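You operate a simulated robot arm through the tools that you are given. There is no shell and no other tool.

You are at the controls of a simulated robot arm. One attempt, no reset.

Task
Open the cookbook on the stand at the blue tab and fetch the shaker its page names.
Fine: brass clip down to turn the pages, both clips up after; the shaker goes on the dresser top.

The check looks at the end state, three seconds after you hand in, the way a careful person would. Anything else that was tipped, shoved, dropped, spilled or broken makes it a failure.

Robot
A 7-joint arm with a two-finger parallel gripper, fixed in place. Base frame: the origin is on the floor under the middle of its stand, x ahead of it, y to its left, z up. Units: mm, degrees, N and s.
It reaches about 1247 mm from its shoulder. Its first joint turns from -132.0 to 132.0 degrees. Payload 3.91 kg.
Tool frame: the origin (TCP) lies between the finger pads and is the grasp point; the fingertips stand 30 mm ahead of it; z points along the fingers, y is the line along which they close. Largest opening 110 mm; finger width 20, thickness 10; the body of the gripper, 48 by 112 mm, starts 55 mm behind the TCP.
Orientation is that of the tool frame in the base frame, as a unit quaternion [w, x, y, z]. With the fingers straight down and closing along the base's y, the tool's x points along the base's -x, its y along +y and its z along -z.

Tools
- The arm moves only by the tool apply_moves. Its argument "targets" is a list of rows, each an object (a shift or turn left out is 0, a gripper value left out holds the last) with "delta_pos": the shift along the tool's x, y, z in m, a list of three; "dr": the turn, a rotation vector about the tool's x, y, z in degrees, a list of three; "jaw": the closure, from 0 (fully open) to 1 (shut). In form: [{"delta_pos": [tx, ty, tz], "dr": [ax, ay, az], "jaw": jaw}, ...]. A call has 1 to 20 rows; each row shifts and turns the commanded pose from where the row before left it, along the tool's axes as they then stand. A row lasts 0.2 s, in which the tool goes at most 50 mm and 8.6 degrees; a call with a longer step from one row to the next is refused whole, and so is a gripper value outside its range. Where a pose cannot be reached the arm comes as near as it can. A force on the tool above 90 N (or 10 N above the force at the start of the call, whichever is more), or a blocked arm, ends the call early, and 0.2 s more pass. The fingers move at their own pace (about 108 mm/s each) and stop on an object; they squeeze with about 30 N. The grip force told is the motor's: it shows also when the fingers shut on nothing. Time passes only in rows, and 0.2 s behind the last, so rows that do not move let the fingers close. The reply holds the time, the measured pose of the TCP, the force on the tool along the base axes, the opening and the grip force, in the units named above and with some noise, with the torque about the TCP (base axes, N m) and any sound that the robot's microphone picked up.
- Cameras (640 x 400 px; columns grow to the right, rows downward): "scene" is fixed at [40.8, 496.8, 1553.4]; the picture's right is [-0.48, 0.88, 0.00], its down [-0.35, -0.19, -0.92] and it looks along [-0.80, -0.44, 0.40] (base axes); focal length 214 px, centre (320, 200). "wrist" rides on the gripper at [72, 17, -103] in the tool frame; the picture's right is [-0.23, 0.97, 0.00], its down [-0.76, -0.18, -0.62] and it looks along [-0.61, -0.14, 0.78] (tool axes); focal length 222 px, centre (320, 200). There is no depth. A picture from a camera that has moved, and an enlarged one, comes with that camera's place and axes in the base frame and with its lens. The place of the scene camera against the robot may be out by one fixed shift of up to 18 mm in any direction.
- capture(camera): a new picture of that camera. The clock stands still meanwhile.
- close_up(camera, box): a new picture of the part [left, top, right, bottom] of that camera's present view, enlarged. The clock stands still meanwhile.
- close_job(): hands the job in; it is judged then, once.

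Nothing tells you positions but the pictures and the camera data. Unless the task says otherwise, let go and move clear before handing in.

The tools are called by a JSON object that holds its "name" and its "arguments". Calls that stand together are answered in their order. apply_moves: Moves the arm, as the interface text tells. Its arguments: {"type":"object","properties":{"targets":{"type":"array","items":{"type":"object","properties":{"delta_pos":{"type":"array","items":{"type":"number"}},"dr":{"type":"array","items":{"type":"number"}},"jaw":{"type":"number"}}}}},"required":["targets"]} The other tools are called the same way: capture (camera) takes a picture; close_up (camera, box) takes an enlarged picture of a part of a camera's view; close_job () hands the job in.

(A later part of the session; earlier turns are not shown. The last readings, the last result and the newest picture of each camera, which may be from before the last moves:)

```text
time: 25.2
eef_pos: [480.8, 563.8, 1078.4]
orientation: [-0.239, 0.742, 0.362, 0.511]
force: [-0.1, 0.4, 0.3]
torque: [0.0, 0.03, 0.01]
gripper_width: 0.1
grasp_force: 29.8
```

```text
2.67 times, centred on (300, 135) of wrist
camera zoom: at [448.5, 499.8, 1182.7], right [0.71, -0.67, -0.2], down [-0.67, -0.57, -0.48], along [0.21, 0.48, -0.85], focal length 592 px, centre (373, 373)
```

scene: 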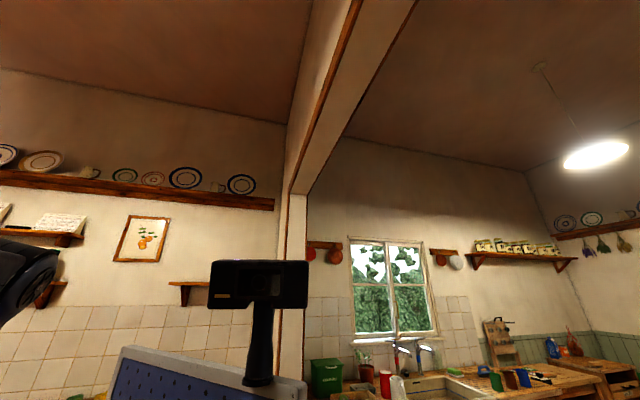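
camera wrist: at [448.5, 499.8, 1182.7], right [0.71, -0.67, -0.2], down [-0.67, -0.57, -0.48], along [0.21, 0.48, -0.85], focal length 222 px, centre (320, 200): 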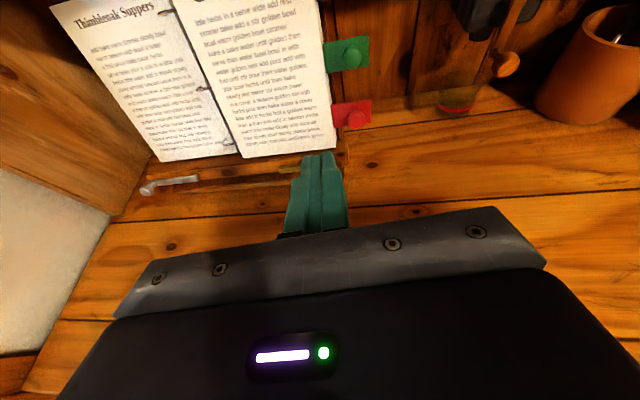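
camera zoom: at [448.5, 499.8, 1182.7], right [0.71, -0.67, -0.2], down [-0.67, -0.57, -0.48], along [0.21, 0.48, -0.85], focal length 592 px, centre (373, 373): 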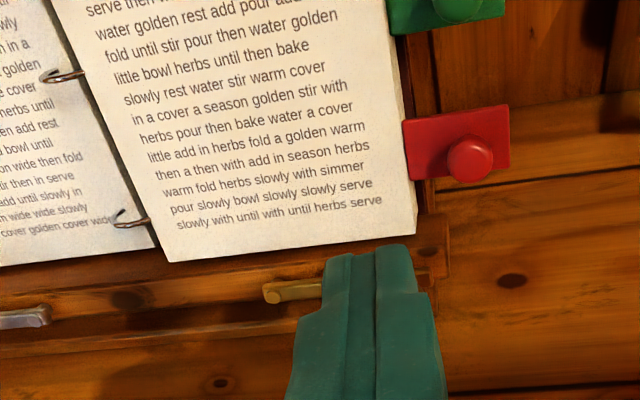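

The brass clip is down and the steel clip is untouched. Next I'll grip the blue tab's knob with the fingers closing along the hinge direction, so the knob can pivot as the leaf swings. I'll roll the gripper -90° in free space with a part-open jaw.

{"name": "apply_moves", "arguments": {"targets": [{"delta_pos": [0.01, 0, -0.02], "jaw": 0.62}, {"dr": [0, 0, -8.2]}, {"dr": [0, 0, -8.2]}, {"dr": [0, 0, -8.2]}, {"dr": [0, 0, -8.2]}, {"dr": [0, 0, -8.2]}, {"dr": [0, 0, -8.2]}, {"dr": [0, 0, -8.2]}, {"dr": [0, 0, -8.2]}, {"dr": [0, 0, -8.2]}, {"dr": [0, 0, -8.2]}, {"dr": [0, 0, -8.0]}, {"delta_pos": [0, 0, 0]}]}}

{"name": "capture", "arguments": {"camera": "wrist"}}

```text
time: 28.0
eef_pos: [470.3, 551.2, 1094.1]
orientation: [0.192, 0.268, 0.781, 0.53]
force: [-1.0, -0.7, -0.7]
torque: [-0.04, -0.01, -0.01]
gripper_width: 41.8
grasp_force: 0.0
```

```text
taken
camera wrist: at [356.2, 526.4, 1146.0], right [0.39, 0.15, 0.91], down [0.19, -0.98, 0.07], along [0.9, 0.15, -0.41], focal length 222 px, centre (320, 200)
```

wrist: 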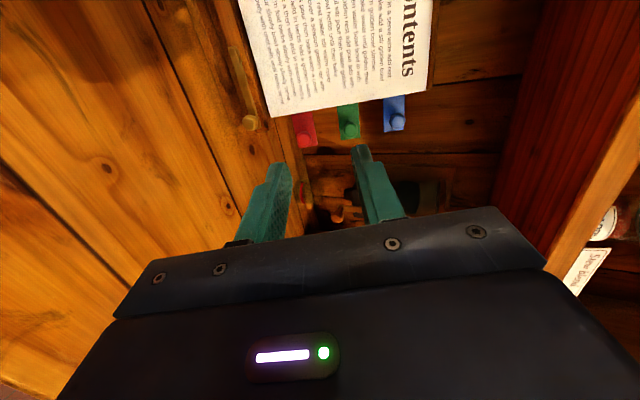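

{"name": "close_up", "arguments": {"camera": "wrist", "box": [280, 80, 440, 180]}}

{"name": "close_up", "arguments": {"camera": "wrist", "box": [220, 20, 460, 170]}}

```text
4.00 times, centred on (360, 130) of wrist
camera zoom: at [356.2, 526.4, 1146.0], right [0.39, 0.15, 0.91], down [0.19, -0.98, 0.07], along [0.9, 0.15, -0.41], focal length 888 px, centre (160, 480)
```

zoom: 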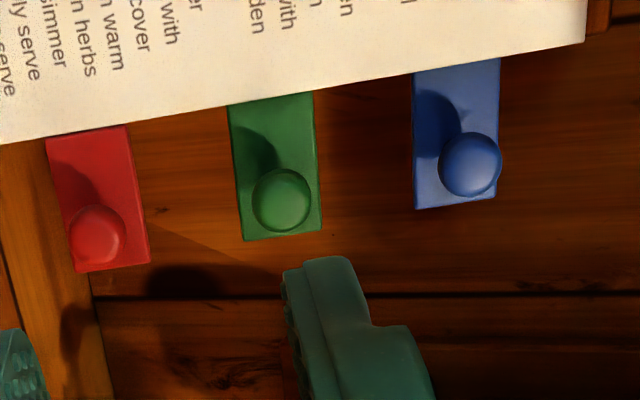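

```text
2.67 times, centred on (340, 95) of wrist
camera zoom: at [356.2, 526.4, 1146.0], right [0.39, 0.15, 0.91], down [0.19, -0.98, 0.07], along [0.9, 0.15, -0.41], focal length 592 px, centre (267, 480)
```

zoom: 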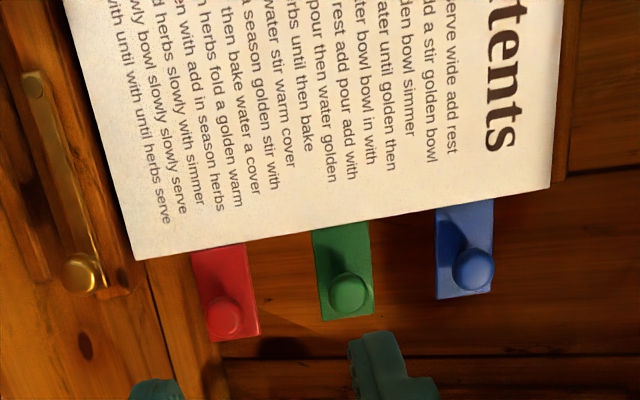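

Triangulating again from the side view puts the blue knob at (625.6, 677.5, 1113.8), with the knobs 60 mm apart and the page leaning about 25°. I'll pitch 4° to match and move to about 60 mm in front of the blue knob.

{"name": "apply_moves", "arguments": {"targets": [{"dr": [4, 0, 0]}, {"delta_pos": [-0.0108, 0.0252, 0.01]}, {"delta_pos": [-0.0108, 0.0252, 0.03]}, {"delta_pos": [-0.0108, 0.0252, 0.034]}, {"delta_pos": [-0.0108, 0.0252, 0.034]}, {"delta_pos": [0, 0, 0]}, {"delta_pos": [0, 0, 0]}]}}

{"name": "capture", "arguments": {"camera": "wrist"}}

{"name": "close_up", "arguments": {"camera": "wrist", "box": [240, 80, 440, 205]}}

```text
time: 29.6
eef_pos: [590.6, 636.2, 1139.5]
orientation: [0.181, 0.275, 0.799, 0.502]
force: [0.4, 0.0, -0.1]
torque: [0.01, 0.05, 0.01]
gripper_width: 41.7
grasp_force: 0.1
```

```text
taken
camera wrist: at [479.8, 614.0, 1197.9], right [0.43, 0.19, 0.88], down [0.2, -0.97, 0.12], along [0.88, 0.12, -0.45], focal length 222 px, centre (320, 200)
```

wrist: 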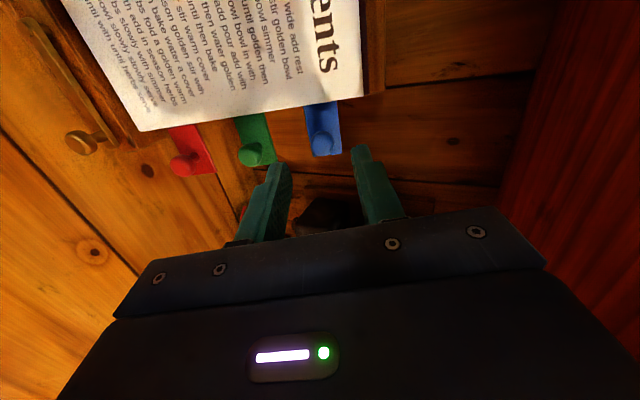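

```text
3.20 times, centred on (340, 142) of wrist
camera zoom: at [479.8, 614.0, 1197.9], right [0.43, 0.19, 0.88], down [0.2, -0.97, 0.12], along [0.88, 0.12, -0.45], focal length 711 px, centre (256, 384)
```

zoom: 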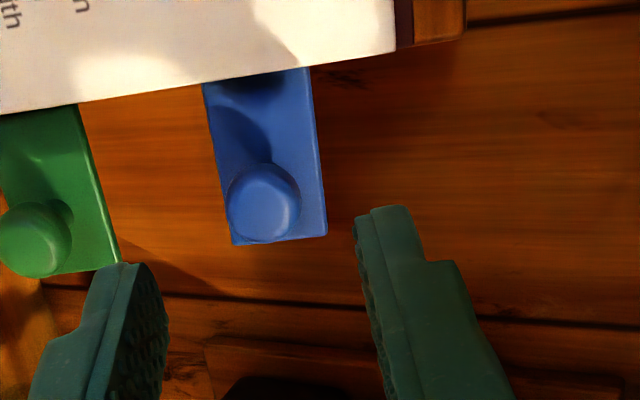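

The knob is on the tool axis, about 60 mm ahead. I'll advance 34 mm so the tips just pass the knob head, then look before closing.

{"name": "apply_moves", "arguments": {"targets": [{"delta_pos": [0, 0.0015, 0.014]}, {"delta_pos": [0, 0, 0.012]}, {"delta_pos": [0, 0, 0.008]}, {"delta_pos": [0, 0, 0]}]}}

{"name": "close_up", "arguments": {"camera": "wrist", "box": [240, 80, 440, 205]}}

```text
time: 30.6
eef_pos: [609.7, 659.2, 1126.0]
orientation: [0.183, 0.274, 0.799, 0.502]
force: [-0.4, 0.8, 0.2]
torque: [0.02, -0.01, 0.02]
gripper_width: 42.1
grasp_force: 0.0
```

```text
3.20 times, centred on (340, 142) of wrist
camera zoom: at [498.7, 638.3, 1184.6], right [0.43, 0.19, 0.88], down [0.2, -0.97, 0.12], along [0.88, 0.12, -0.45], focal length 711 px, centre (256, 384)
```

zoom: 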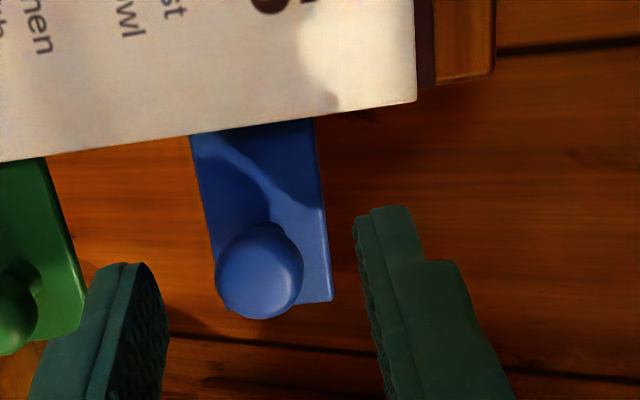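

The tips are about 6 mm past the knob centre and centred on it. Closing now.

{"name": "apply_moves", "arguments": {"targets": [{"jaw": 1}, {"jaw": 1}, {"jaw": 1}]}}

{"name": "close_up", "arguments": {"camera": "wrist", "box": [240, 80, 440, 205]}}

```text
time: 31.4
eef_pos: [609.8, 659.8, 1126.5]
orientation: [0.183, 0.274, 0.799, 0.503]
force: [0.9, 2.6, 2.4]
torque: [0.08, -0.19, -0.1]
gripper_width: 16.6
grasp_force: 45.2
```

```text
3.20 times, centred on (340, 142) of wrist
camera zoom: at [498.7, 638.3, 1184.9], right [0.43, 0.19, 0.88], down [0.2, -0.97, 0.12], along [0.88, 0.12, -0.45], focal length 711 px, centre (256, 384)
```

zoom: 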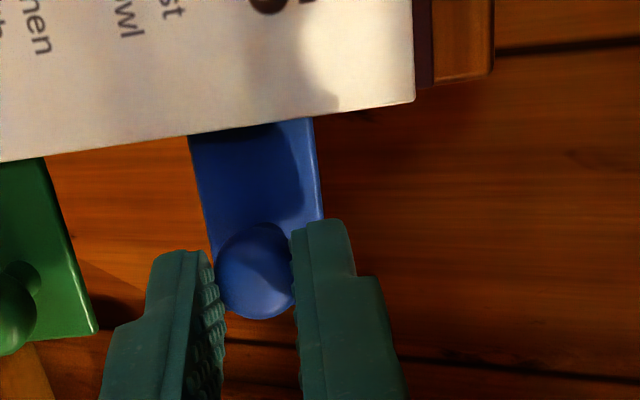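

The knob is held with a 16.6 mm opening. I'll swing the leaf up about the rings in small arc steps, yawing the tool along with it, and check the first 10°.

{"name": "apply_moves", "arguments": {"targets": [{"delta_pos": [0.0047, -0.0007, -0.0148], "dr": [0, -2.5, 0]}, {"delta_pos": [0.0055, -0.0006, -0.0145], "dr": [0, -2.5, 0]}, {"delta_pos": [0, 0, 0]}]}}

{"name": "capture", "arguments": {"camera": "wrist"}}

```text
time: 32.2
eef_pos: [584.7, 644.6, 1137.0]
orientation: [0.217, 0.295, 0.791, 0.49]
force: [3.2, -4.9, -1.0]
torque: [-0.03, -0.13, -0.29]
gripper_width: 15.3
grasp_force: 45.1
```

```text
taken
camera wrist: at [470.7, 633.3, 1192.1], right [0.42, 0.18, 0.89], down [0.12, -0.98, 0.14], along [0.9, 0.04, -0.43], focal length 222 px, centre (320, 200)
```

wrist: 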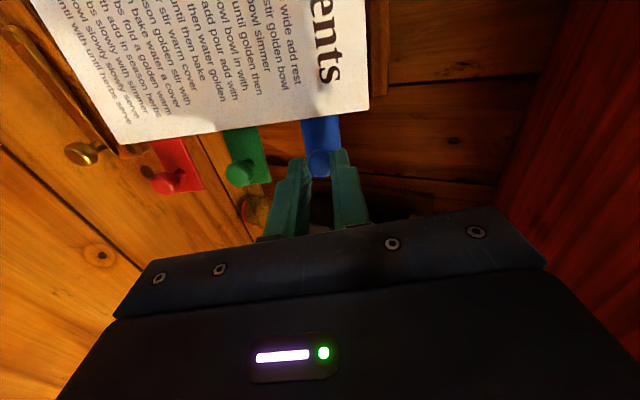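

{"name": "close_up", "arguments": {"camera": "wrist", "box": [140, 60, 400, 225]}}

{"name": "close_up", "arguments": {"camera": "wrist", "box": [220, 80, 400, 200]}}

```text
2.42 times, centred on (270, 142) of wrist
camera zoom: at [470.7, 633.3, 1192.1], right [0.42, 0.18, 0.89], down [0.12, -0.98, 0.14], along [0.9, 0.04, -0.43], focal length 538 px, centre (441, 339)
```

zoom: 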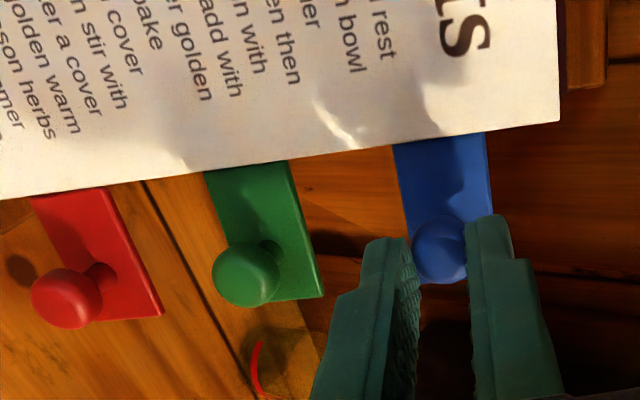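

```text
3.33 times, centred on (310, 140) of wrist
camera zoom: at [470.7, 633.3, 1192.1], right [0.42, 0.18, 0.89], down [0.12, -0.98, 0.14], along [0.9, 0.04, -0.43], focal length 740 px, centre (353, 400)
```

zoom: 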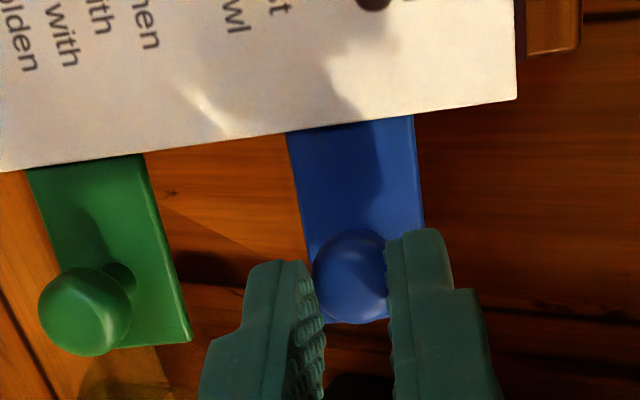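

The leaf stack lifts, but the fingers are creeping off the front of the knob: the width fell from 16.6 to 15.3 mm. I'll lower it back, open, and re-grip about 5 mm deeper.

{"name": "apply_moves", "arguments": {"targets": [{"dr": [0, 2.5, 0]}, {"delta_pos": [-0.0055, 0.0006, 0.0145], "dr": [0, 2.5, 0]}, {"delta_pos": [-0.0047, 0.0007, 0.0148]}, {"delta_pos": [0, 0, 0]}, {"jaw": 0.62}, {"jaw": 0.62}, {"delta_pos": [0, 0, 0.005]}, {"delta_pos": [0, 0, 0]}]}}

{"name": "close_up", "arguments": {"camera": "wrist", "box": [240, 80, 440, 205]}}

```text
time: 34.0
eef_pos: [614.5, 663.9, 1125.3]
orientation: [0.182, 0.274, 0.799, 0.503]
force: [0.3, 1.2, -0.4]
torque: [0.0, 0.03, 0.01]
gripper_width: 41.8
grasp_force: 0.1
```

```text
3.20 times, centred on (340, 142) of wrist
camera zoom: at [502.5, 641.7, 1182.8], right [0.43, 0.19, 0.88], down [0.2, -0.97, 0.12], along [0.88, 0.12, -0.45], focal length 711 px, centre (256, 384)
```

zoom: 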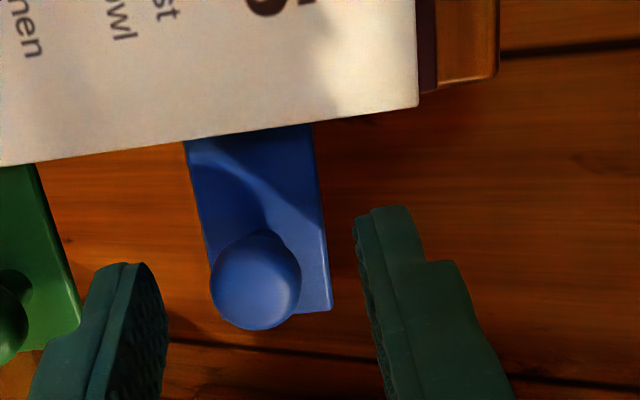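

{"name": "apply_moves", "arguments": {"targets": [{"delta_pos": [0, 0, 0.003]}, {"delta_pos": [0, 0, 0]}, {"jaw": 1}, {"jaw": 1}, {"jaw": 1}]}}

{"name": "close_up", "arguments": {"camera": "wrist", "box": [240, 80, 440, 205]}}

```text
time: 35.2
eef_pos: [615.1, 666.4, 1124.1]
orientation: [0.182, 0.274, 0.799, 0.503]
force: [1.1, 1.7, 1.6]
torque: [-0.08, -0.06, -0.1]
gripper_width: 17.7
grasp_force: 44.8
```

```text
3.20 times, centred on (340, 142) of wrist
camera zoom: at [504.1, 643.7, 1181.4], right [0.43, 0.19, 0.88], down [0.2, -0.97, 0.12], along [0.88, 0.12, -0.45], focal length 711 px, centre (256, 384)
```

zoom: 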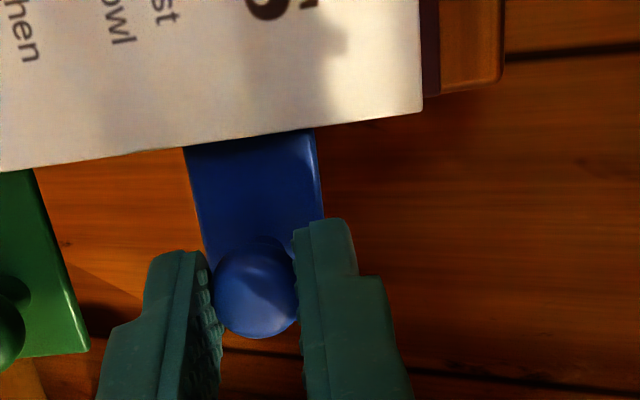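

It's now gripped at the equator of the knob (17.7 mm). I'll swing again with a slightly smaller lateral component and check the forces.

{"name": "apply_moves", "arguments": {"targets": [{"delta_pos": [0.0035, -0.0007, -0.0149], "dr": [0, -2.5, 0]}, {"delta_pos": [0.0042, -0.0007, -0.0147], "dr": [0, -2.5, 0]}, {"delta_pos": [0.0047, -0.0006, -0.0147], "dr": [0, -2.5, 0]}]}}

{"name": "close_up", "arguments": {"camera": "wrist", "box": [140, 60, 400, 225]}}

```text
time: 36.0
eef_pos: [576.1, 643.0, 1138.3]
orientation: [0.235, 0.306, 0.786, 0.483]
force: [-1.6, 5.2, -4.9]
torque: [-0.11, 0.1, -0.13]
gripper_width: 18.2
grasp_force: 45.1
```

```text
2.42 times, centred on (270, 142) of wrist
camera zoom: at [461.3, 636.8, 1192.5], right [0.41, 0.17, 0.9], down [0.08, -0.98, 0.16], along [0.91, 0.0, -0.42], focal length 538 px, centre (441, 339)
```

zoom: 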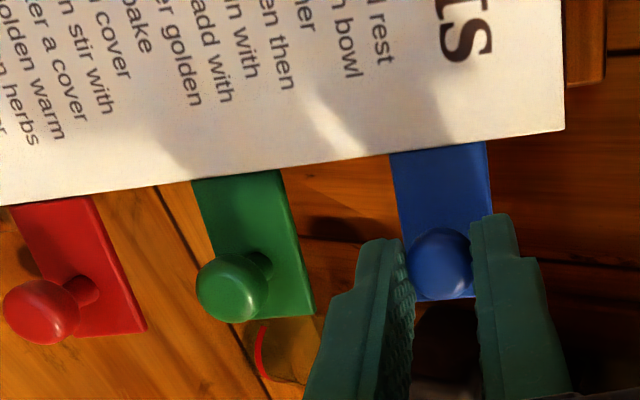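

{"name": "apply_moves", "arguments": {"targets": [{"delta_pos": [0.0074, -0.0005, -0.0143], "dr": [0, -2.5, 0]}, {"delta_pos": [0.0065, -0.0003, -0.0142], "dr": [0, -2.5, 0]}, {"delta_pos": [0.0071, -0.0003, -0.014], "dr": [0, -2.5, 0]}]}}

{"name": "close_up", "arguments": {"camera": "wrist", "box": [100, 20, 400, 220]}}

```text
time: 36.8
eef_pos: [534.5, 632.7, 1151.3]
orientation: [0.285, 0.338, 0.769, 0.462]
force: [-0.6, -3.5, -19.2]
torque: [-0.5, 0.19, -0.83]
gripper_width: 18.0
grasp_force: 44.8
```

```text
2.00 times, centred on (250, 120) of wrist
camera zoom: at [417.0, 641.9, 1200.9], right [0.39, 0.16, 0.91], down [-0.05, -0.98, 0.19], along [0.92, -0.12, -0.37], focal length 444 px, centre (460, 360)
```

zoom: 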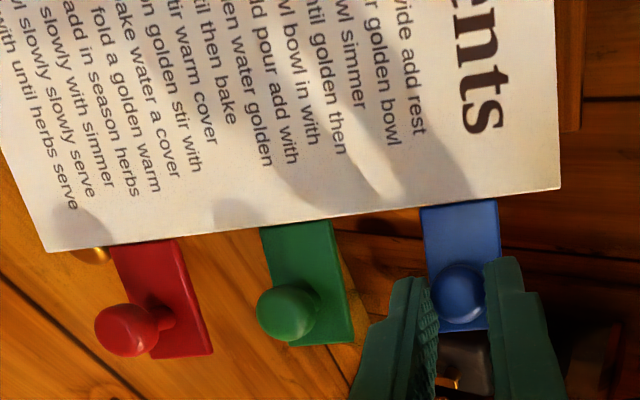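

The downward pull shows my tilt estimate is a few degrees too steep: the page leans about 18°. I'll ease down along the hinge direction to relieve it.

{"name": "apply_moves", "arguments": {"targets": [{"delta_pos": [0, -0.003, 0]}, {"delta_pos": [0, -0.0027, 0]}, {"delta_pos": [0, 0, 0]}]}}

```text
time: 37.6
eef_pos: [533.9, 630.7, 1152.2]
orientation: [0.286, 0.338, 0.767, 0.465]
force: [10.7, 21.8, 24.1]
torque: [0.24, -0.99, -0.85]
gripper_width: 18.0
grasp_force: 45.1
```

That overshot: the neutral point lies between the two, at a lean of about 20.3°. Backing up 3.3 mm.

{"name": "apply_moves", "arguments": {"targets": [{"delta_pos": [0, 0.0033, 0]}, {"delta_pos": [0, 0, 0]}]}}

{"name": "close_up", "arguments": {"camera": "wrist", "box": [100, 20, 400, 220]}}

```text
time: 38.2
eef_pos: [533.2, 631.9, 1151.9]
orientation: [0.285, 0.337, 0.769, 0.463]
force: [3.2, 5.0, 18.9]
torque: [0.41, -0.32, 0.36]
gripper_width: 18.1
grasp_force: 44.5
```

```text
2.00 times, centred on (250, 120) of wrist
camera zoom: at [415.8, 641.3, 1200.9], right [0.39, 0.16, 0.91], down [-0.05, -0.98, 0.19], along [0.92, -0.12, -0.37], focal length 444 px, centre (460, 360)
```

zoom: 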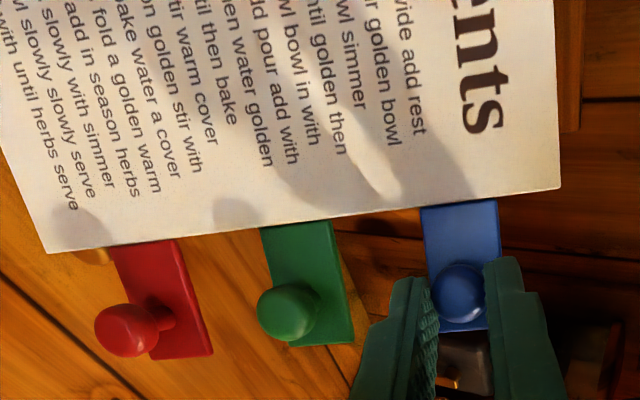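

{"name": "apply_moves", "arguments": {"targets": [{"delta_pos": [0, 0.0015, 0]}, {"delta_pos": [0, 0, 0]}]}}

```text
time: 38.8
eef_pos: [533.7, 631.2, 1152.5]
orientation: [0.284, 0.338, 0.769, 0.462]
force: [-3.3, -4.4, 7.2]
torque: [0.25, 0.3, 0.92]
gripper_width: 17.9
grasp_force: 44.6
```

The force is small again. Continuing the swing with the corrected direction.

{"name": "apply_moves", "arguments": {"targets": [{"delta_pos": [0.0078, -0.0003, -0.0136], "dr": [0, -2.5, 0]}, {"delta_pos": [0.0083, -0.0002, -0.0132], "dr": [0, -2.5, 0]}]}}

{"name": "close_up", "arguments": {"camera": "wrist", "box": [100, 20, 400, 220]}}

```text
time: 39.4
eef_pos: [504.0, 632.4, 1160.9]
orientation: [0.318, 0.359, 0.756, 0.445]
force: [4.6, -5.5, -8.6]
torque: [-0.39, -0.13, -1.07]
gripper_width: 18.0
grasp_force: 44.9
```

```text
2.00 times, centred on (250, 120) of wrist
camera zoom: at [386.3, 651.2, 1205.0], right [0.37, 0.15, 0.92], down [-0.13, -0.97, 0.21], along [0.92, -0.2, -0.34], focal length 444 px, centre (460, 360)
```

zoom: 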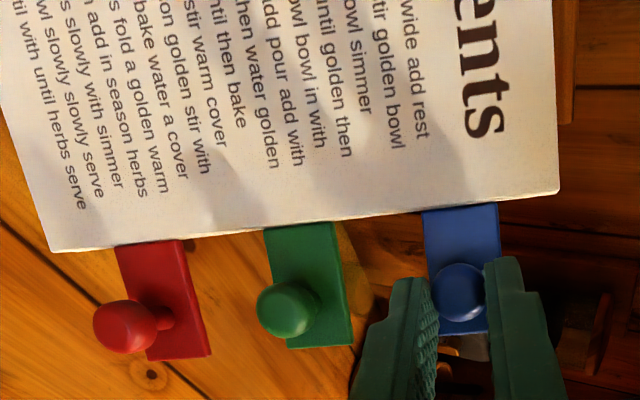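

{"name": "apply_moves", "arguments": {"targets": [{"delta_pos": [0.0082, -0.0008, -0.0129], "dr": [0, -2.5, 0]}, {"delta_pos": [0.009, -0.0003, -0.0127], "dr": [0, -2.5, 0]}, {"delta_pos": [0.0096, 0.0001, -0.0122], "dr": [0, -2.5, 0]}]}}

{"name": "capture", "arguments": {"camera": "wrist"}}

```text
time: 40.2
eef_pos: [458.4, 638.6, 1170.9]
orientation: [0.366, 0.386, 0.734, 0.423]
force: [0.0, -1.7, -20.8]
torque: [-0.38, 0.31, -0.77]
gripper_width: 17.8
grasp_force: 44.6
```

```text
taken
camera wrist: at [342.1, 674.0, 1208.3], right [0.35, 0.14, 0.93], down [-0.25, -0.94, 0.23], along [0.9, -0.32, -0.29], focal length 222 px, centre (320, 200)
```

wrist: 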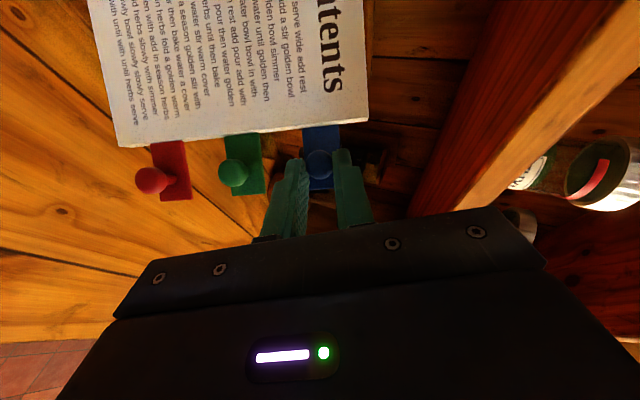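

{"name": "apply_moves", "arguments": {"targets": [{"delta_pos": [0, -0.0025, 0]}, {"delta_pos": [0.0103, 0.0001, -0.012], "dr": [0, -2.5, 0]}, {"delta_pos": [0.0108, 0.0002, -0.0116], "dr": [0, -2.5, 0]}]}}

{"name": "close_up", "arguments": {"camera": "wrist", "box": [100, 20, 400, 220]}}

```text
time: 41.0
eef_pos: [429.6, 649.1, 1175.2]
orientation: [0.399, 0.404, 0.716, 0.406]
force: [2.0, 1.9, 5.8]
torque: [0.03, -0.17, -0.03]
gripper_width: 17.5
grasp_force: 44.8
```

```text
2.00 times, centred on (250, 120) of wrist
camera zoom: at [314.9, 693.7, 1208.5], right [0.33, 0.13, 0.94], down [-0.34, -0.91, 0.24], along [0.88, -0.39, -0.26], focal length 444 px, centre (460, 360)
```

zoom: 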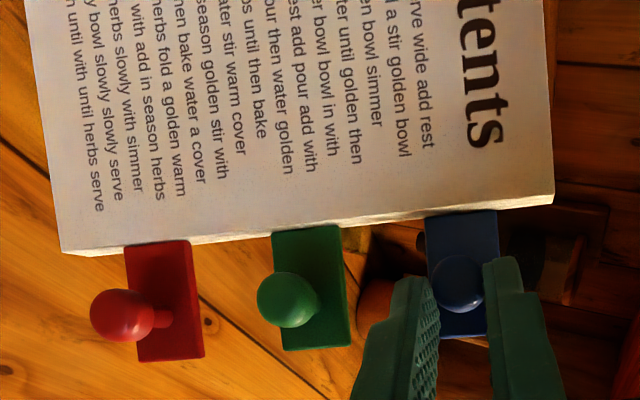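

{"name": "apply_moves", "arguments": {"targets": [{"delta_pos": [0.0112, 0.0005, -0.0112], "dr": [0, -2.5, 0]}, {"delta_pos": [0.0117, 0.0006, -0.0108], "dr": [0, -2.5, 0]}, {"delta_pos": [0.0121, 0.0007, -0.0102], "dr": [0, -2.5, 0]}]}}

{"name": "capture", "arguments": {"camera": "wrist"}}

```text
time: 41.8
eef_pos: [388.6, 673.7, 1177.8]
orientation: [0.445, 0.43, 0.688, 0.379]
force: [-2.7, -7.9, 16.2]
torque: [-0.21, -0.48, -0.58]
gripper_width: 14.4
grasp_force: 44.8
```

```text
taken
camera wrist: at [278.5, 733.1, 1205.6], right [0.3, 0.12, 0.95], down [-0.45, -0.86, 0.25], along [0.84, -0.5, -0.2], focal length 222 px, centre (320, 200)
```

wrist: 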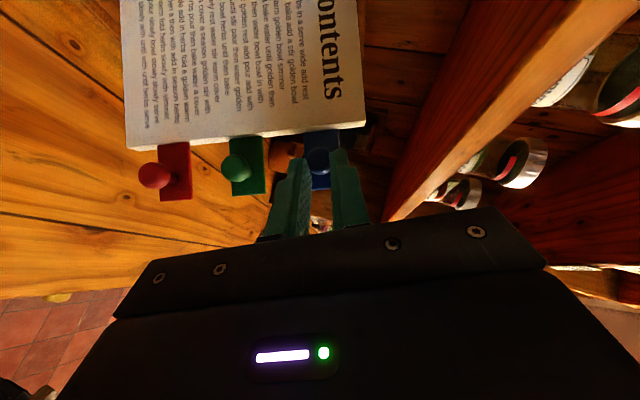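

{"name": "close_up", "arguments": {"camera": "wrist", "box": [220, 90, 400, 210]}}

```text
3.33 times, centred on (310, 150) of wrist
camera zoom: at [278.5, 733.1, 1205.6], right [0.3, 0.12, 0.95], down [-0.45, -0.86, 0.25], along [0.84, -0.5, -0.2], focal length 740 px, centre (353, 367)
```

zoom: 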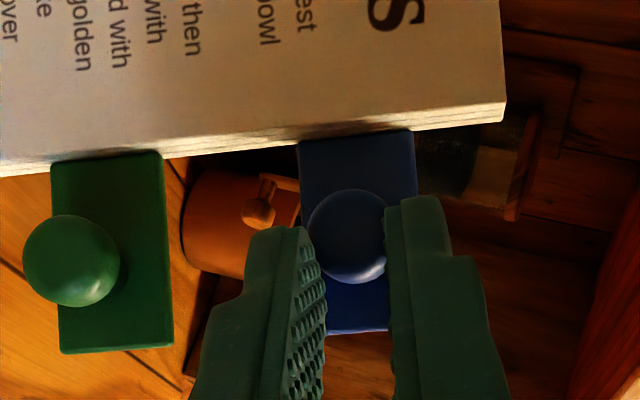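

The true swing radius is about 167 mm, less than I used, so the knob has slid to the fingertips at about 80°. I'll yaw the tool back while crossing the vertical, which re-seats the fingers on the knob.

{"name": "apply_moves", "arguments": {"targets": [{"delta_pos": [0.0028, 0.0015, -0.003], "dr": [0, 8, 0]}, {"delta_pos": [0.0041, 0.0003, -0.0012], "dr": [0, 8, 0]}]}}

{"name": "close_up", "arguments": {"camera": "wrist", "box": [180, 70, 420, 220]}}

```text
time: 42.4
eef_pos: [383.3, 681.6, 1176.3]
orientation: [0.344, 0.373, 0.745, 0.434]
force: [-0.5, -0.1, 0.1]
torque: [-0.01, 0.0, -0.03]
gripper_width: 0.1
grasp_force: 37.8
```

```text
2.67 times, centred on (300, 145) of wrist
camera zoom: at [265.6, 708.2, 1218.8], right [0.36, 0.14, 0.92], down [-0.2, -0.95, 0.22], along [0.91, -0.26, -0.32], focal length 592 px, centre (373, 347)
```

zoom: 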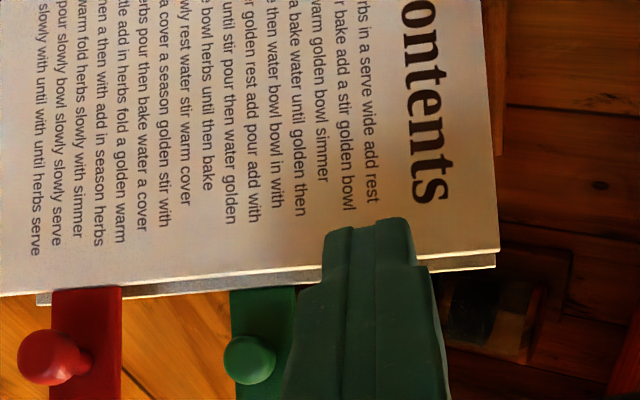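

The knob slipped free. I'll see where the leaves are now.

{"name": "capture", "arguments": {"camera": "wrist"}}

{"name": "apply_moves", "arguments": {"targets": [{"delta_pos": [0, 0, 0]}]}}

{"name": "capture", "arguments": {"camera": "wrist"}}

```text
taken
camera wrist: at [265.6, 708.2, 1218.8], right [0.36, 0.14, 0.92], down [-0.2, -0.95, 0.22], along [0.91, -0.26, -0.32], focal length 222 px, centre (320, 200)
```

wrist: 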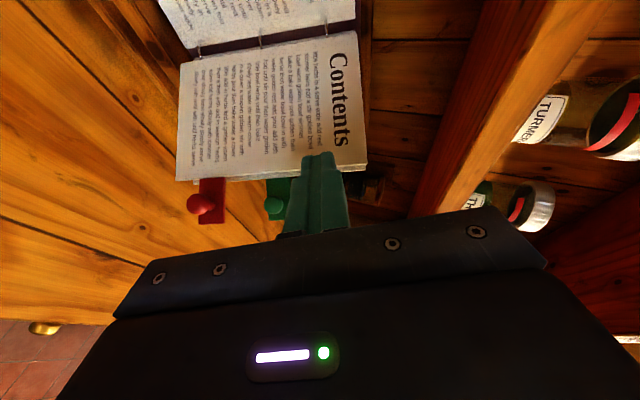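

```text
time: 42.8
eef_pos: [383.7, 681.5, 1178.0]
orientation: [0.344, 0.373, 0.744, 0.434]
force: [0.2, -0.7, -0.5]
torque: [0.0, -0.03, 0.0]
gripper_width: 0.1
grasp_force: 37.0
```

```text
taken
camera wrist: at [266.2, 708.0, 1219.4], right [0.36, 0.14, 0.92], down [-0.2, -0.95, 0.22], along [0.91, -0.26, -0.32], focal length 222 px, centre (320, 200)
```

wrist: 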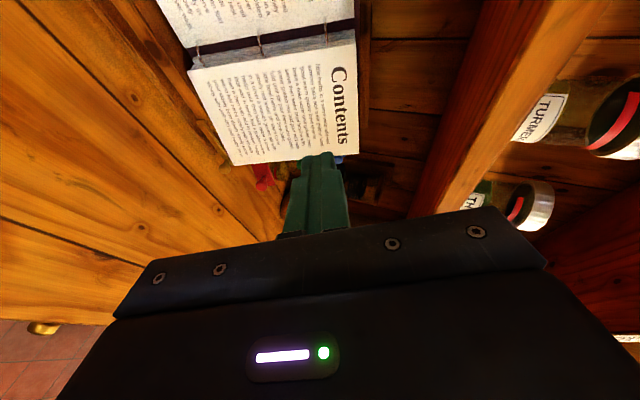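

The pages are falling back to the right, so nothing is lost. I'll return to the pre-grasp pose with the jaw part-open and let the leaves settle.

{"name": "apply_moves", "arguments": {"targets": [{"dr": [0, 8, 0], "jaw": 0.62}, {"dr": [0, 8, 0]}, {"dr": [0, 8, 0]}, {"delta_pos": [-0.038, 0.001, 0]}, {"delta_pos": [-0.038, 0.001, 0]}, {"delta_pos": [-0.038, 0.001, 0]}, {"delta_pos": [-0.038, 0.001, 0]}, {"delta_pos": [-0.0376, 0.001, 0]}, {"delta_pos": [0, 0, 0.03]}, {"delta_pos": [0, 0, 0.03]}, {"delta_pos": [0, 0, 0.02]}, {"delta_pos": [0, 0, 0]}]}}

{"name": "capture", "arguments": {"camera": "wrist"}}

{"name": "close_up", "arguments": {"camera": "wrist", "box": [240, 80, 440, 205]}}

```text
time: 45.4
eef_pos: [579.0, 621.0, 1151.9]
orientation: [0.182, 0.275, 0.799, 0.503]
force: [0.5, 0.2, 0.0]
torque: [0.04, 0.02, 0.02]
gripper_width: 42.1
grasp_force: 0.0
```

```text
taken
camera wrist: at [467.7, 599.5, 1210.3], right [0.43, 0.19, 0.88], down [0.2, -0.97, 0.12], along [0.88, 0.12, -0.45], focal length 222 px, centre (320, 200)
```

wrist: 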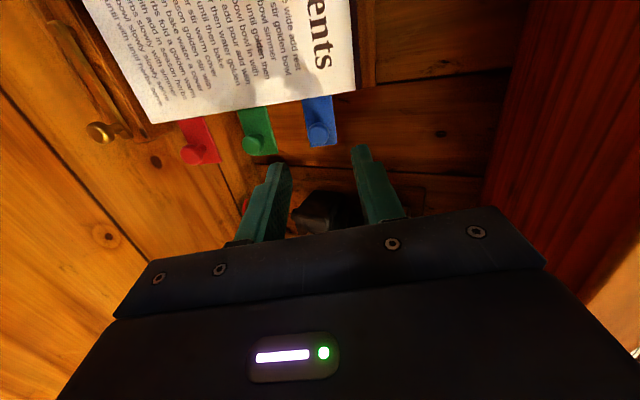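

```text
3.20 times, centred on (340, 142) of wrist
camera zoom: at [467.7, 599.5, 1210.3], right [0.43, 0.19, 0.88], down [0.2, -0.97, 0.12], along [0.88, 0.12, -0.45], focal length 711 px, centre (256, 384)
```

zoom: 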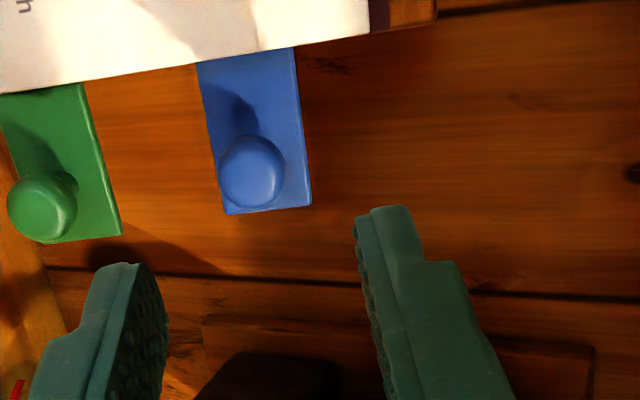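

{"name": "apply_moves", "arguments": {"targets": [{"delta_pos": [0, 0, 0]}, {"delta_pos": [0, 0, 0]}, {"delta_pos": [0, 0, 0]}, {"delta_pos": [0, 0, 0]}]}}

{"name": "close_up", "arguments": {"camera": "wrist", "box": [240, 80, 440, 205]}}

{"name": "close_up", "arguments": {"camera": "wrist", "box": [80, 0, 400, 200]}}

```text
time: 46.4
eef_pos: [578.7, 621.3, 1152.9]
orientation: [0.182, 0.276, 0.799, 0.502]
force: [0.5, 0.2, 0.5]
torque: [0.0, -0.04, 0.0]
gripper_width: 41.8
grasp_force: 0.0
```

```text
3.20 times, centred on (340, 142) of wrist
camera zoom: at [467.7, 599.3, 1210.2], right [0.43, 0.19, 0.88], down [0.2, -0.97, 0.12], along [0.88, 0.12, -0.45], focal length 711 px, centre (256, 384)
```

zoom: 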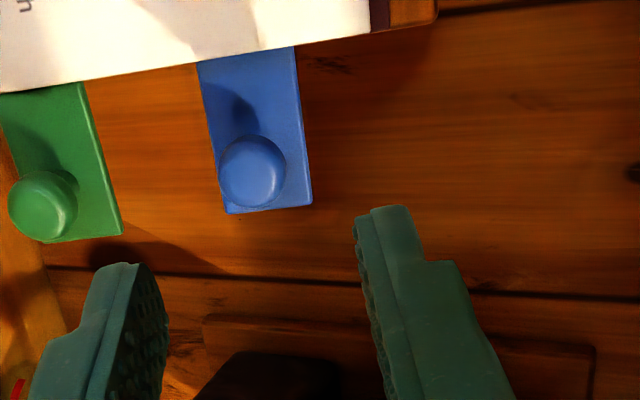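

```text
2.00 times, centred on (240, 100) of wrist
camera zoom: at [467.7, 599.3, 1210.2], right [0.43, 0.19, 0.88], down [0.2, -0.97, 0.12], along [0.88, 0.12, -0.45], focal length 444 px, centre (480, 400)
```

zoom: 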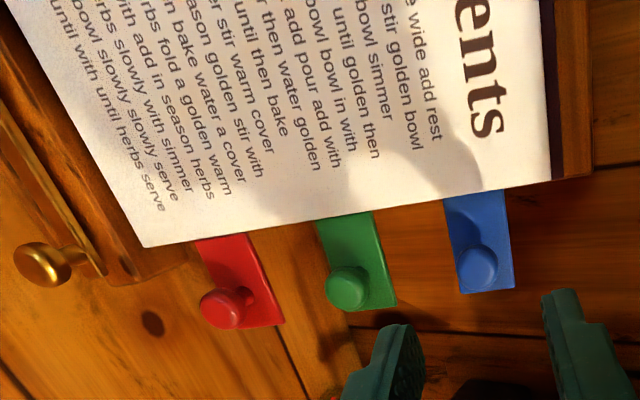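

{"name": "apply_moves", "arguments": {"targets": [{"delta_pos": [0, 0, 0.02]}, {"delta_pos": [0, 0, 0.02]}, {"delta_pos": [0, 0, 0.015]}, {"delta_pos": [0, 0, 0]}]}}

{"name": "close_up", "arguments": {"camera": "wrist", "box": [240, 80, 440, 205]}}

```text
time: 47.4
eef_pos: [609.6, 659.7, 1127.2]
orientation: [0.183, 0.276, 0.799, 0.502]
force: [0.5, 0.5, -1.0]
torque: [-0.03, -0.02, 0.04]
gripper_width: 41.7
grasp_force: 0.0
```

```text
3.20 times, centred on (340, 142) of wrist
camera zoom: at [499.0, 637.7, 1185.7], right [0.43, 0.19, 0.88], down [0.2, -0.97, 0.12], along [0.88, 0.12, -0.45], focal length 711 px, centre (256, 384)
```

zoom: 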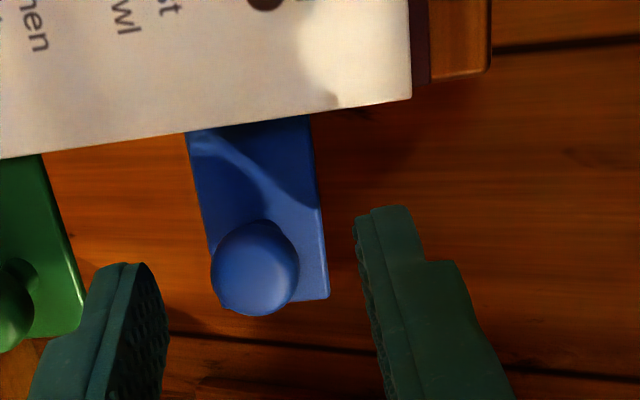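

The view matches the first approach, and two-view triangulation shows the knob is 34 mm ahead of the TCP here. My earlier grip only just reached its equator. I'll advance 13 mm more and shift 3.5 mm right so it sits well inside the pads.

{"name": "apply_moves", "arguments": {"targets": [{"delta_pos": [-0.0035, 0, 0.007]}, {"delta_pos": [0, 0, 0.0065]}, {"delta_pos": [0, 0, 0]}]}}

{"name": "close_up", "arguments": {"camera": "wrist", "box": [240, 80, 440, 205]}}

```text
time: 48.2
eef_pos: [620.1, 666.0, 1120.7]
orientation: [0.183, 0.276, 0.799, 0.502]
force: [-0.2, 0.3, -0.1]
torque: [0.0, -0.01, 0.0]
gripper_width: 41.7
grasp_force: 0.0
```

```text
3.20 times, centred on (340, 142) of wrist
camera zoom: at [509.4, 645.0, 1180.0], right [0.43, 0.19, 0.88], down [0.2, -0.97, 0.12], along [0.88, 0.12, -0.45], focal length 711 px, centre (256, 384)
```

zoom: 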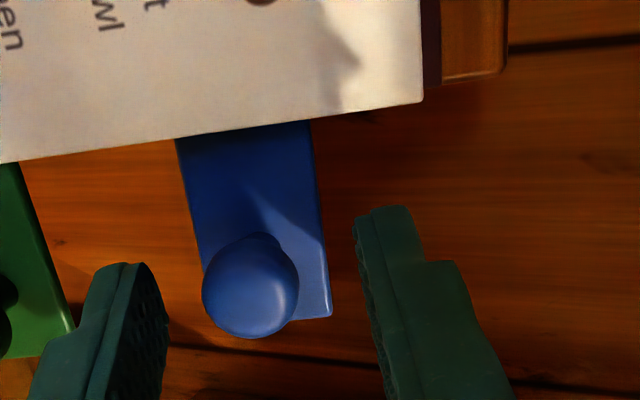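

{"name": "apply_moves", "arguments": {"targets": [{"jaw": 1}, {"jaw": 1}, {"jaw": 1}]}}

{"name": "apply_moves", "arguments": {"targets": [{"delta_pos": [0.004, -0.001, -0.0148], "dr": [0, -2.5, 0]}, {"delta_pos": [0.0047, -0.001, -0.0147], "dr": [0, -2.5, 0]}, {"delta_pos": [0.0053, -0.0008, -0.0145], "dr": [0, -2.5, 0]}, {"delta_pos": [0.0059, -0.0007, -0.0143], "dr": [0, -2.5, 0]}]}}

{"name": "close_up", "arguments": {"camera": "wrist", "box": [180, 70, 420, 220]}}

```text
time: 49.0
eef_pos: [620.2, 666.9, 1121.5]
orientation: [0.181, 0.275, 0.799, 0.502]
force: [-1.3, -2.3, -4.4]
torque: [-0.15, 0.11, 0.08]
gripper_width: 17.5
grasp_force: 45.1
```

```text
time: 50.0
eef_pos: [568.3, 640.7, 1142.0]
orientation: [0.251, 0.318, 0.78, 0.477]
force: [3.8, -6.7, -7.6]
torque: [-0.35, -0.08, -0.72]
gripper_width: 18.0
grasp_force: 45.1
```

```text
2.67 times, centred on (300, 145) of wrist
camera zoom: at [452.8, 638.7, 1193.4], right [0.4, 0.17, 0.9], down [0.03, -0.98, 0.17], along [0.91, -0.04, -0.4], focal length 592 px, centre (373, 347)
```

zoom: 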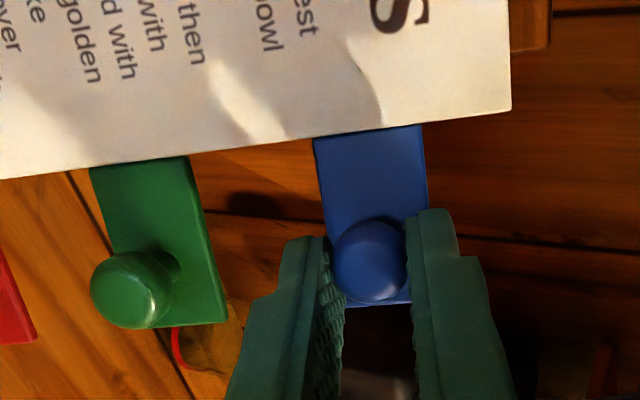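

The grip is solid. Continuing the arc.

{"name": "apply_moves", "arguments": {"targets": [{"delta_pos": [0.006, -0.0014, -0.0141], "dr": [0, -2.5, 0]}, {"delta_pos": [0.0068, -0.0008, -0.0138], "dr": [0, -2.5, 0]}, {"delta_pos": [0.0076, -0.0006, -0.0136], "dr": [0, -2.5, 0]}, {"delta_pos": [0.0083, -0.0004, -0.0132], "dr": [0, -2.5, 0]}]}}

{"name": "close_up", "arguments": {"camera": "wrist", "box": [180, 70, 420, 220]}}

```text
time: 51.0
eef_pos: [510.8, 632.0, 1159.6]
orientation: [0.318, 0.358, 0.756, 0.446]
force: [2.8, 0.8, -11.7]
torque: [-0.37, -0.09, -0.91]
gripper_width: 18.0
grasp_force: 44.9
```

```text
2.67 times, centred on (300, 145) of wrist
camera zoom: at [392.7, 651.3, 1202.9], right [0.37, 0.15, 0.92], down [-0.13, -0.97, 0.21], along [0.92, -0.2, -0.34], focal length 592 px, centre (373, 347)
```

zoom: 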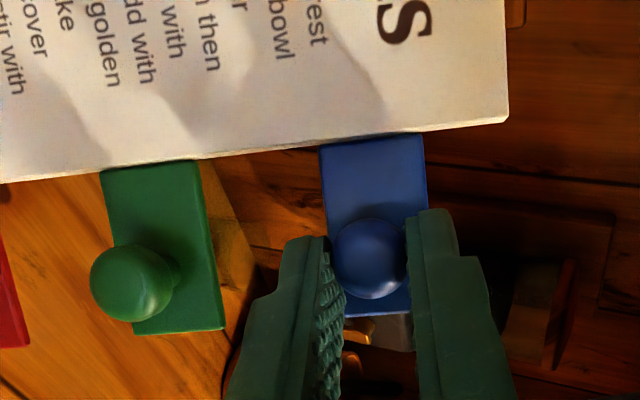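

{"name": "apply_moves", "arguments": {"targets": [{"delta_pos": [0.0088, -0.0015, -0.0129], "dr": [0, -2.5, 0]}, {"delta_pos": [0.0094, -0.0007, -0.0125], "dr": [0, -2.5, 0]}, {"delta_pos": [0.01, -0.0002, -0.0122], "dr": [0, -2.5, 0]}, {"delta_pos": [0.0105, 0, -0.0118], "dr": [0, -2.5, 0]}]}}

{"name": "close_up", "arguments": {"camera": "wrist", "box": [180, 70, 420, 220]}}

```text
time: 52.0
eef_pos: [447.3, 644.2, 1171.6]
orientation: [0.384, 0.396, 0.724, 0.415]
force: [9.6, 1.4, 23.5]
torque: [0.03, -0.78, -0.72]
gripper_width: 18.1
grasp_force: 45.2
```

```text
2.67 times, centred on (300, 145) of wrist
camera zoom: at [333.3, 684.5, 1206.2], right [0.34, 0.13, 0.93], down [-0.3, -0.93, 0.24], along [0.89, -0.36, -0.27], focal length 592 px, centre (373, 347)
```

zoom: 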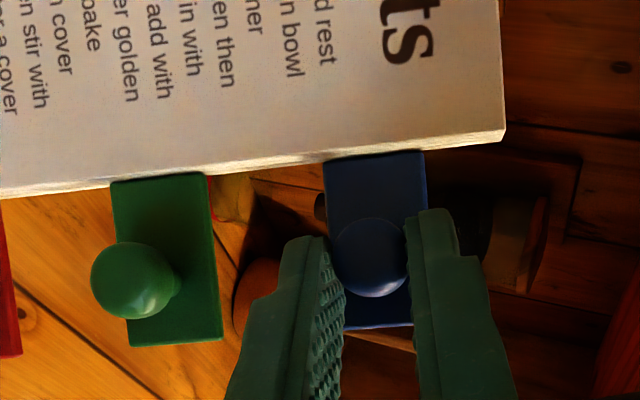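

{"name": "apply_moves", "arguments": {"targets": [{"delta_pos": [0, 0.0018, 0]}, {"delta_pos": [0.0108, 0.0006, -0.0114], "dr": [0, -2.5, 0]}, {"delta_pos": [0.0114, 0.0006, -0.0109], "dr": [0, -2.5, 0]}, {"delta_pos": [0.0118, 0.0006, -0.0104], "dr": [0, -2.5, 0]}]}}

{"name": "close_up", "arguments": {"camera": "wrist", "box": [180, 70, 420, 220]}}

```text
time: 53.0
eef_pos: [408.2, 668.1, 1175.0]
orientation: [0.428, 0.422, 0.698, 0.388]
force: [4.9, -3.1, 5.1]
torque: [-0.21, -0.39, -0.85]
gripper_width: 17.8
grasp_force: 44.4
```

```text
2.67 times, centred on (300, 145) of wrist
camera zoom: at [297.2, 722.4, 1203.8], right [0.31, 0.13, 0.94], down [-0.41, -0.88, 0.25], along [0.86, -0.47, -0.22], focal length 592 px, centre (373, 347)
```

zoom: 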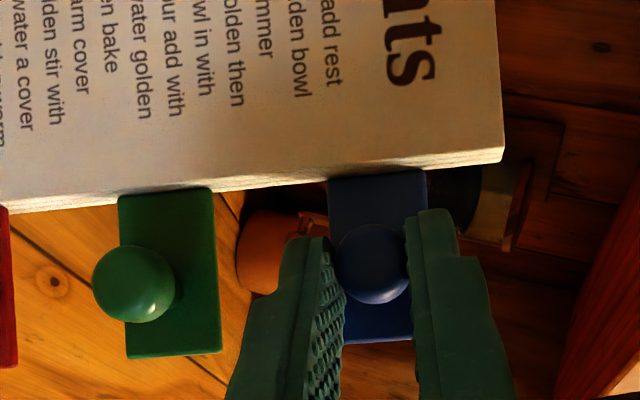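

{"name": "apply_moves", "arguments": {"targets": [{"delta_pos": [0.0122, 0.0007, -0.01], "dr": [0, -2.5, 0]}, {"delta_pos": [0.0126, 0.0008, -0.0094], "dr": [0, -2.5, 0]}, {"delta_pos": [0.013, 0.0009, -0.0089], "dr": [0, -2.5, 0]}, {"delta_pos": [0.0134, 0.001, -0.0083], "dr": [0, -2.5, 0]}]}}

{"name": "close_up", "arguments": {"camera": "wrist", "box": [180, 70, 420, 220]}}

{"name": "capture", "arguments": {"camera": "wrist"}}

```text
time: 54.0
eef_pos: [364.2, 713.3, 1174.0]
orientation: [0.488, 0.453, 0.659, 0.35]
force: [-6.4, -8.9, -8.8]
torque: [-0.08, 0.14, -0.52]
gripper_width: 17.7
grasp_force: 45.1
```

```text
2.67 times, centred on (300, 145) of wrist
camera zoom: at [260.5, 785.2, 1194.0], right [0.28, 0.12, 0.95], down [-0.56, -0.79, 0.26], along [0.78, -0.6, -0.15], focal length 592 px, centre (373, 347)
```

zoom: 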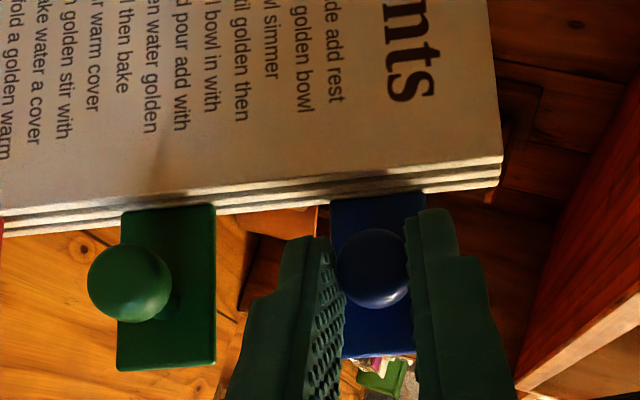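

```text
taken
camera wrist: at [260.5, 785.2, 1194.0], right [0.28, 0.12, 0.95], down [-0.56, -0.79, 0.26], along [0.78, -0.6, -0.15], focal length 222 px, centre (320, 200)
```

wrist: 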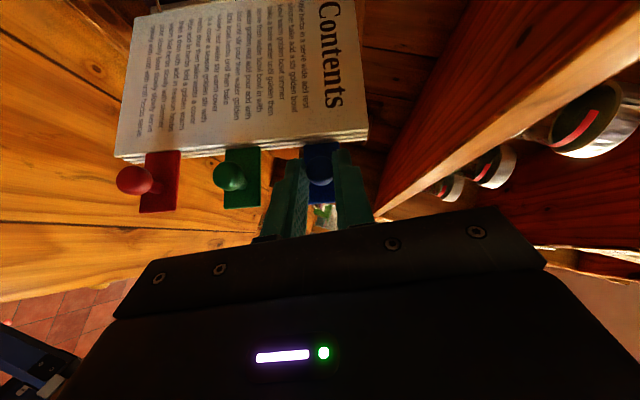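

The leaf is past vertical, at about 95°, and the grip holds. I'll go to about 110° before letting go.

{"name": "apply_moves", "arguments": {"targets": [{"delta_pos": [0.0139, 0.0005, -0.0078], "dr": [0, -2.5, 0]}, {"delta_pos": [0.0142, 0.0008, -0.0072], "dr": [0, -2.5, 0]}, {"delta_pos": [0.0145, 0.001, -0.0066], "dr": [0, -2.5, 0]}]}}

{"name": "capture", "arguments": {"camera": "wrist"}}

{"name": "close_up", "arguments": {"camera": "wrist", "box": [80, 0, 400, 220]}}

```text
time: 54.8
eef_pos: [340.6, 754.6, 1168.3]
orientation: [0.53, 0.476, 0.625, 0.319]
force: [-3.6, -5.0, 2.6]
torque: [-0.1, -0.13, -0.47]
gripper_width: 17.9
grasp_force: 44.6
```

```text
taken
camera wrist: at [246.6, 838.6, 1181.5], right [0.25, 0.12, 0.96], down [-0.66, -0.71, 0.26], along [0.71, -0.7, -0.09], focal length 222 px, centre (320, 200)
```

wrist: 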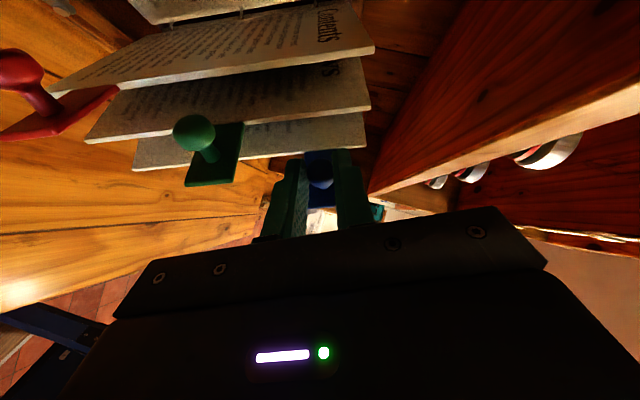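

```text
1.82 times, centred on (240, 110) of wrist
camera zoom: at [246.6, 838.6, 1181.5], right [0.25, 0.12, 0.96], down [-0.66, -0.71, 0.26], along [0.71, -0.7, -0.09], focal length 404 px, centre (466, 364)
```

zoom: 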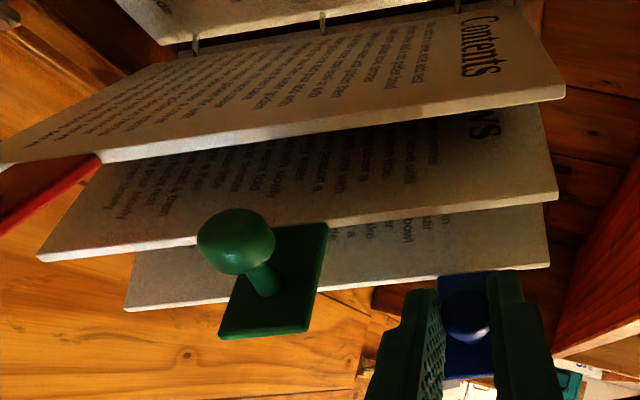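

The stack has three leaves: Contents with the red tab, a second leaf with green, and a third with blue, which I hold. I'll read what I can of the leaf fronts.

{"name": "close_up", "arguments": {"camera": "wrist", "box": [290, 40, 380, 160]}}

{"name": "close_up", "arguments": {"camera": "wrist", "box": [130, 60, 380, 180]}}

```text
3.33 times, centred on (335, 100) of wrist
camera zoom: at [246.6, 838.6, 1181.5], right [0.25, 0.12, 0.96], down [-0.66, -0.71, 0.26], along [0.71, -0.7, -0.09], focal length 740 px, centre (270, 533)
```

zoom: 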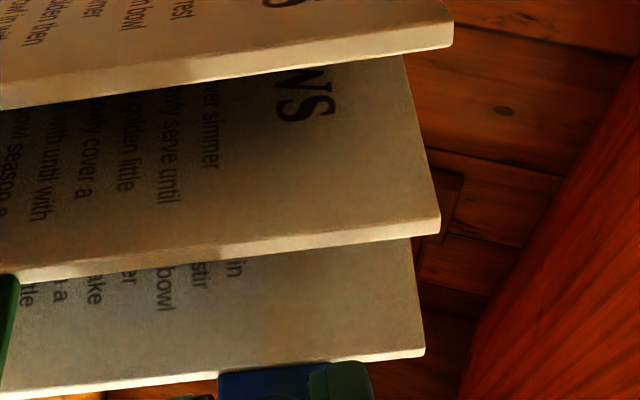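

```text
2.56 times, centred on (255, 120) of wrist
camera zoom: at [246.6, 838.6, 1181.5], right [0.25, 0.12, 0.96], down [-0.66, -0.71, 0.26], along [0.71, -0.7, -0.09], focal length 569 px, centre (486, 405)
```

zoom: 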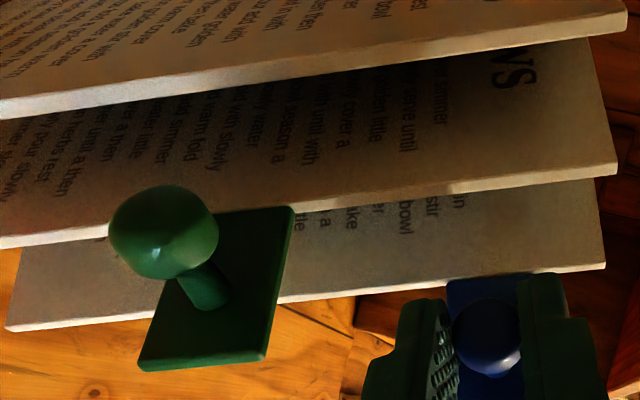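

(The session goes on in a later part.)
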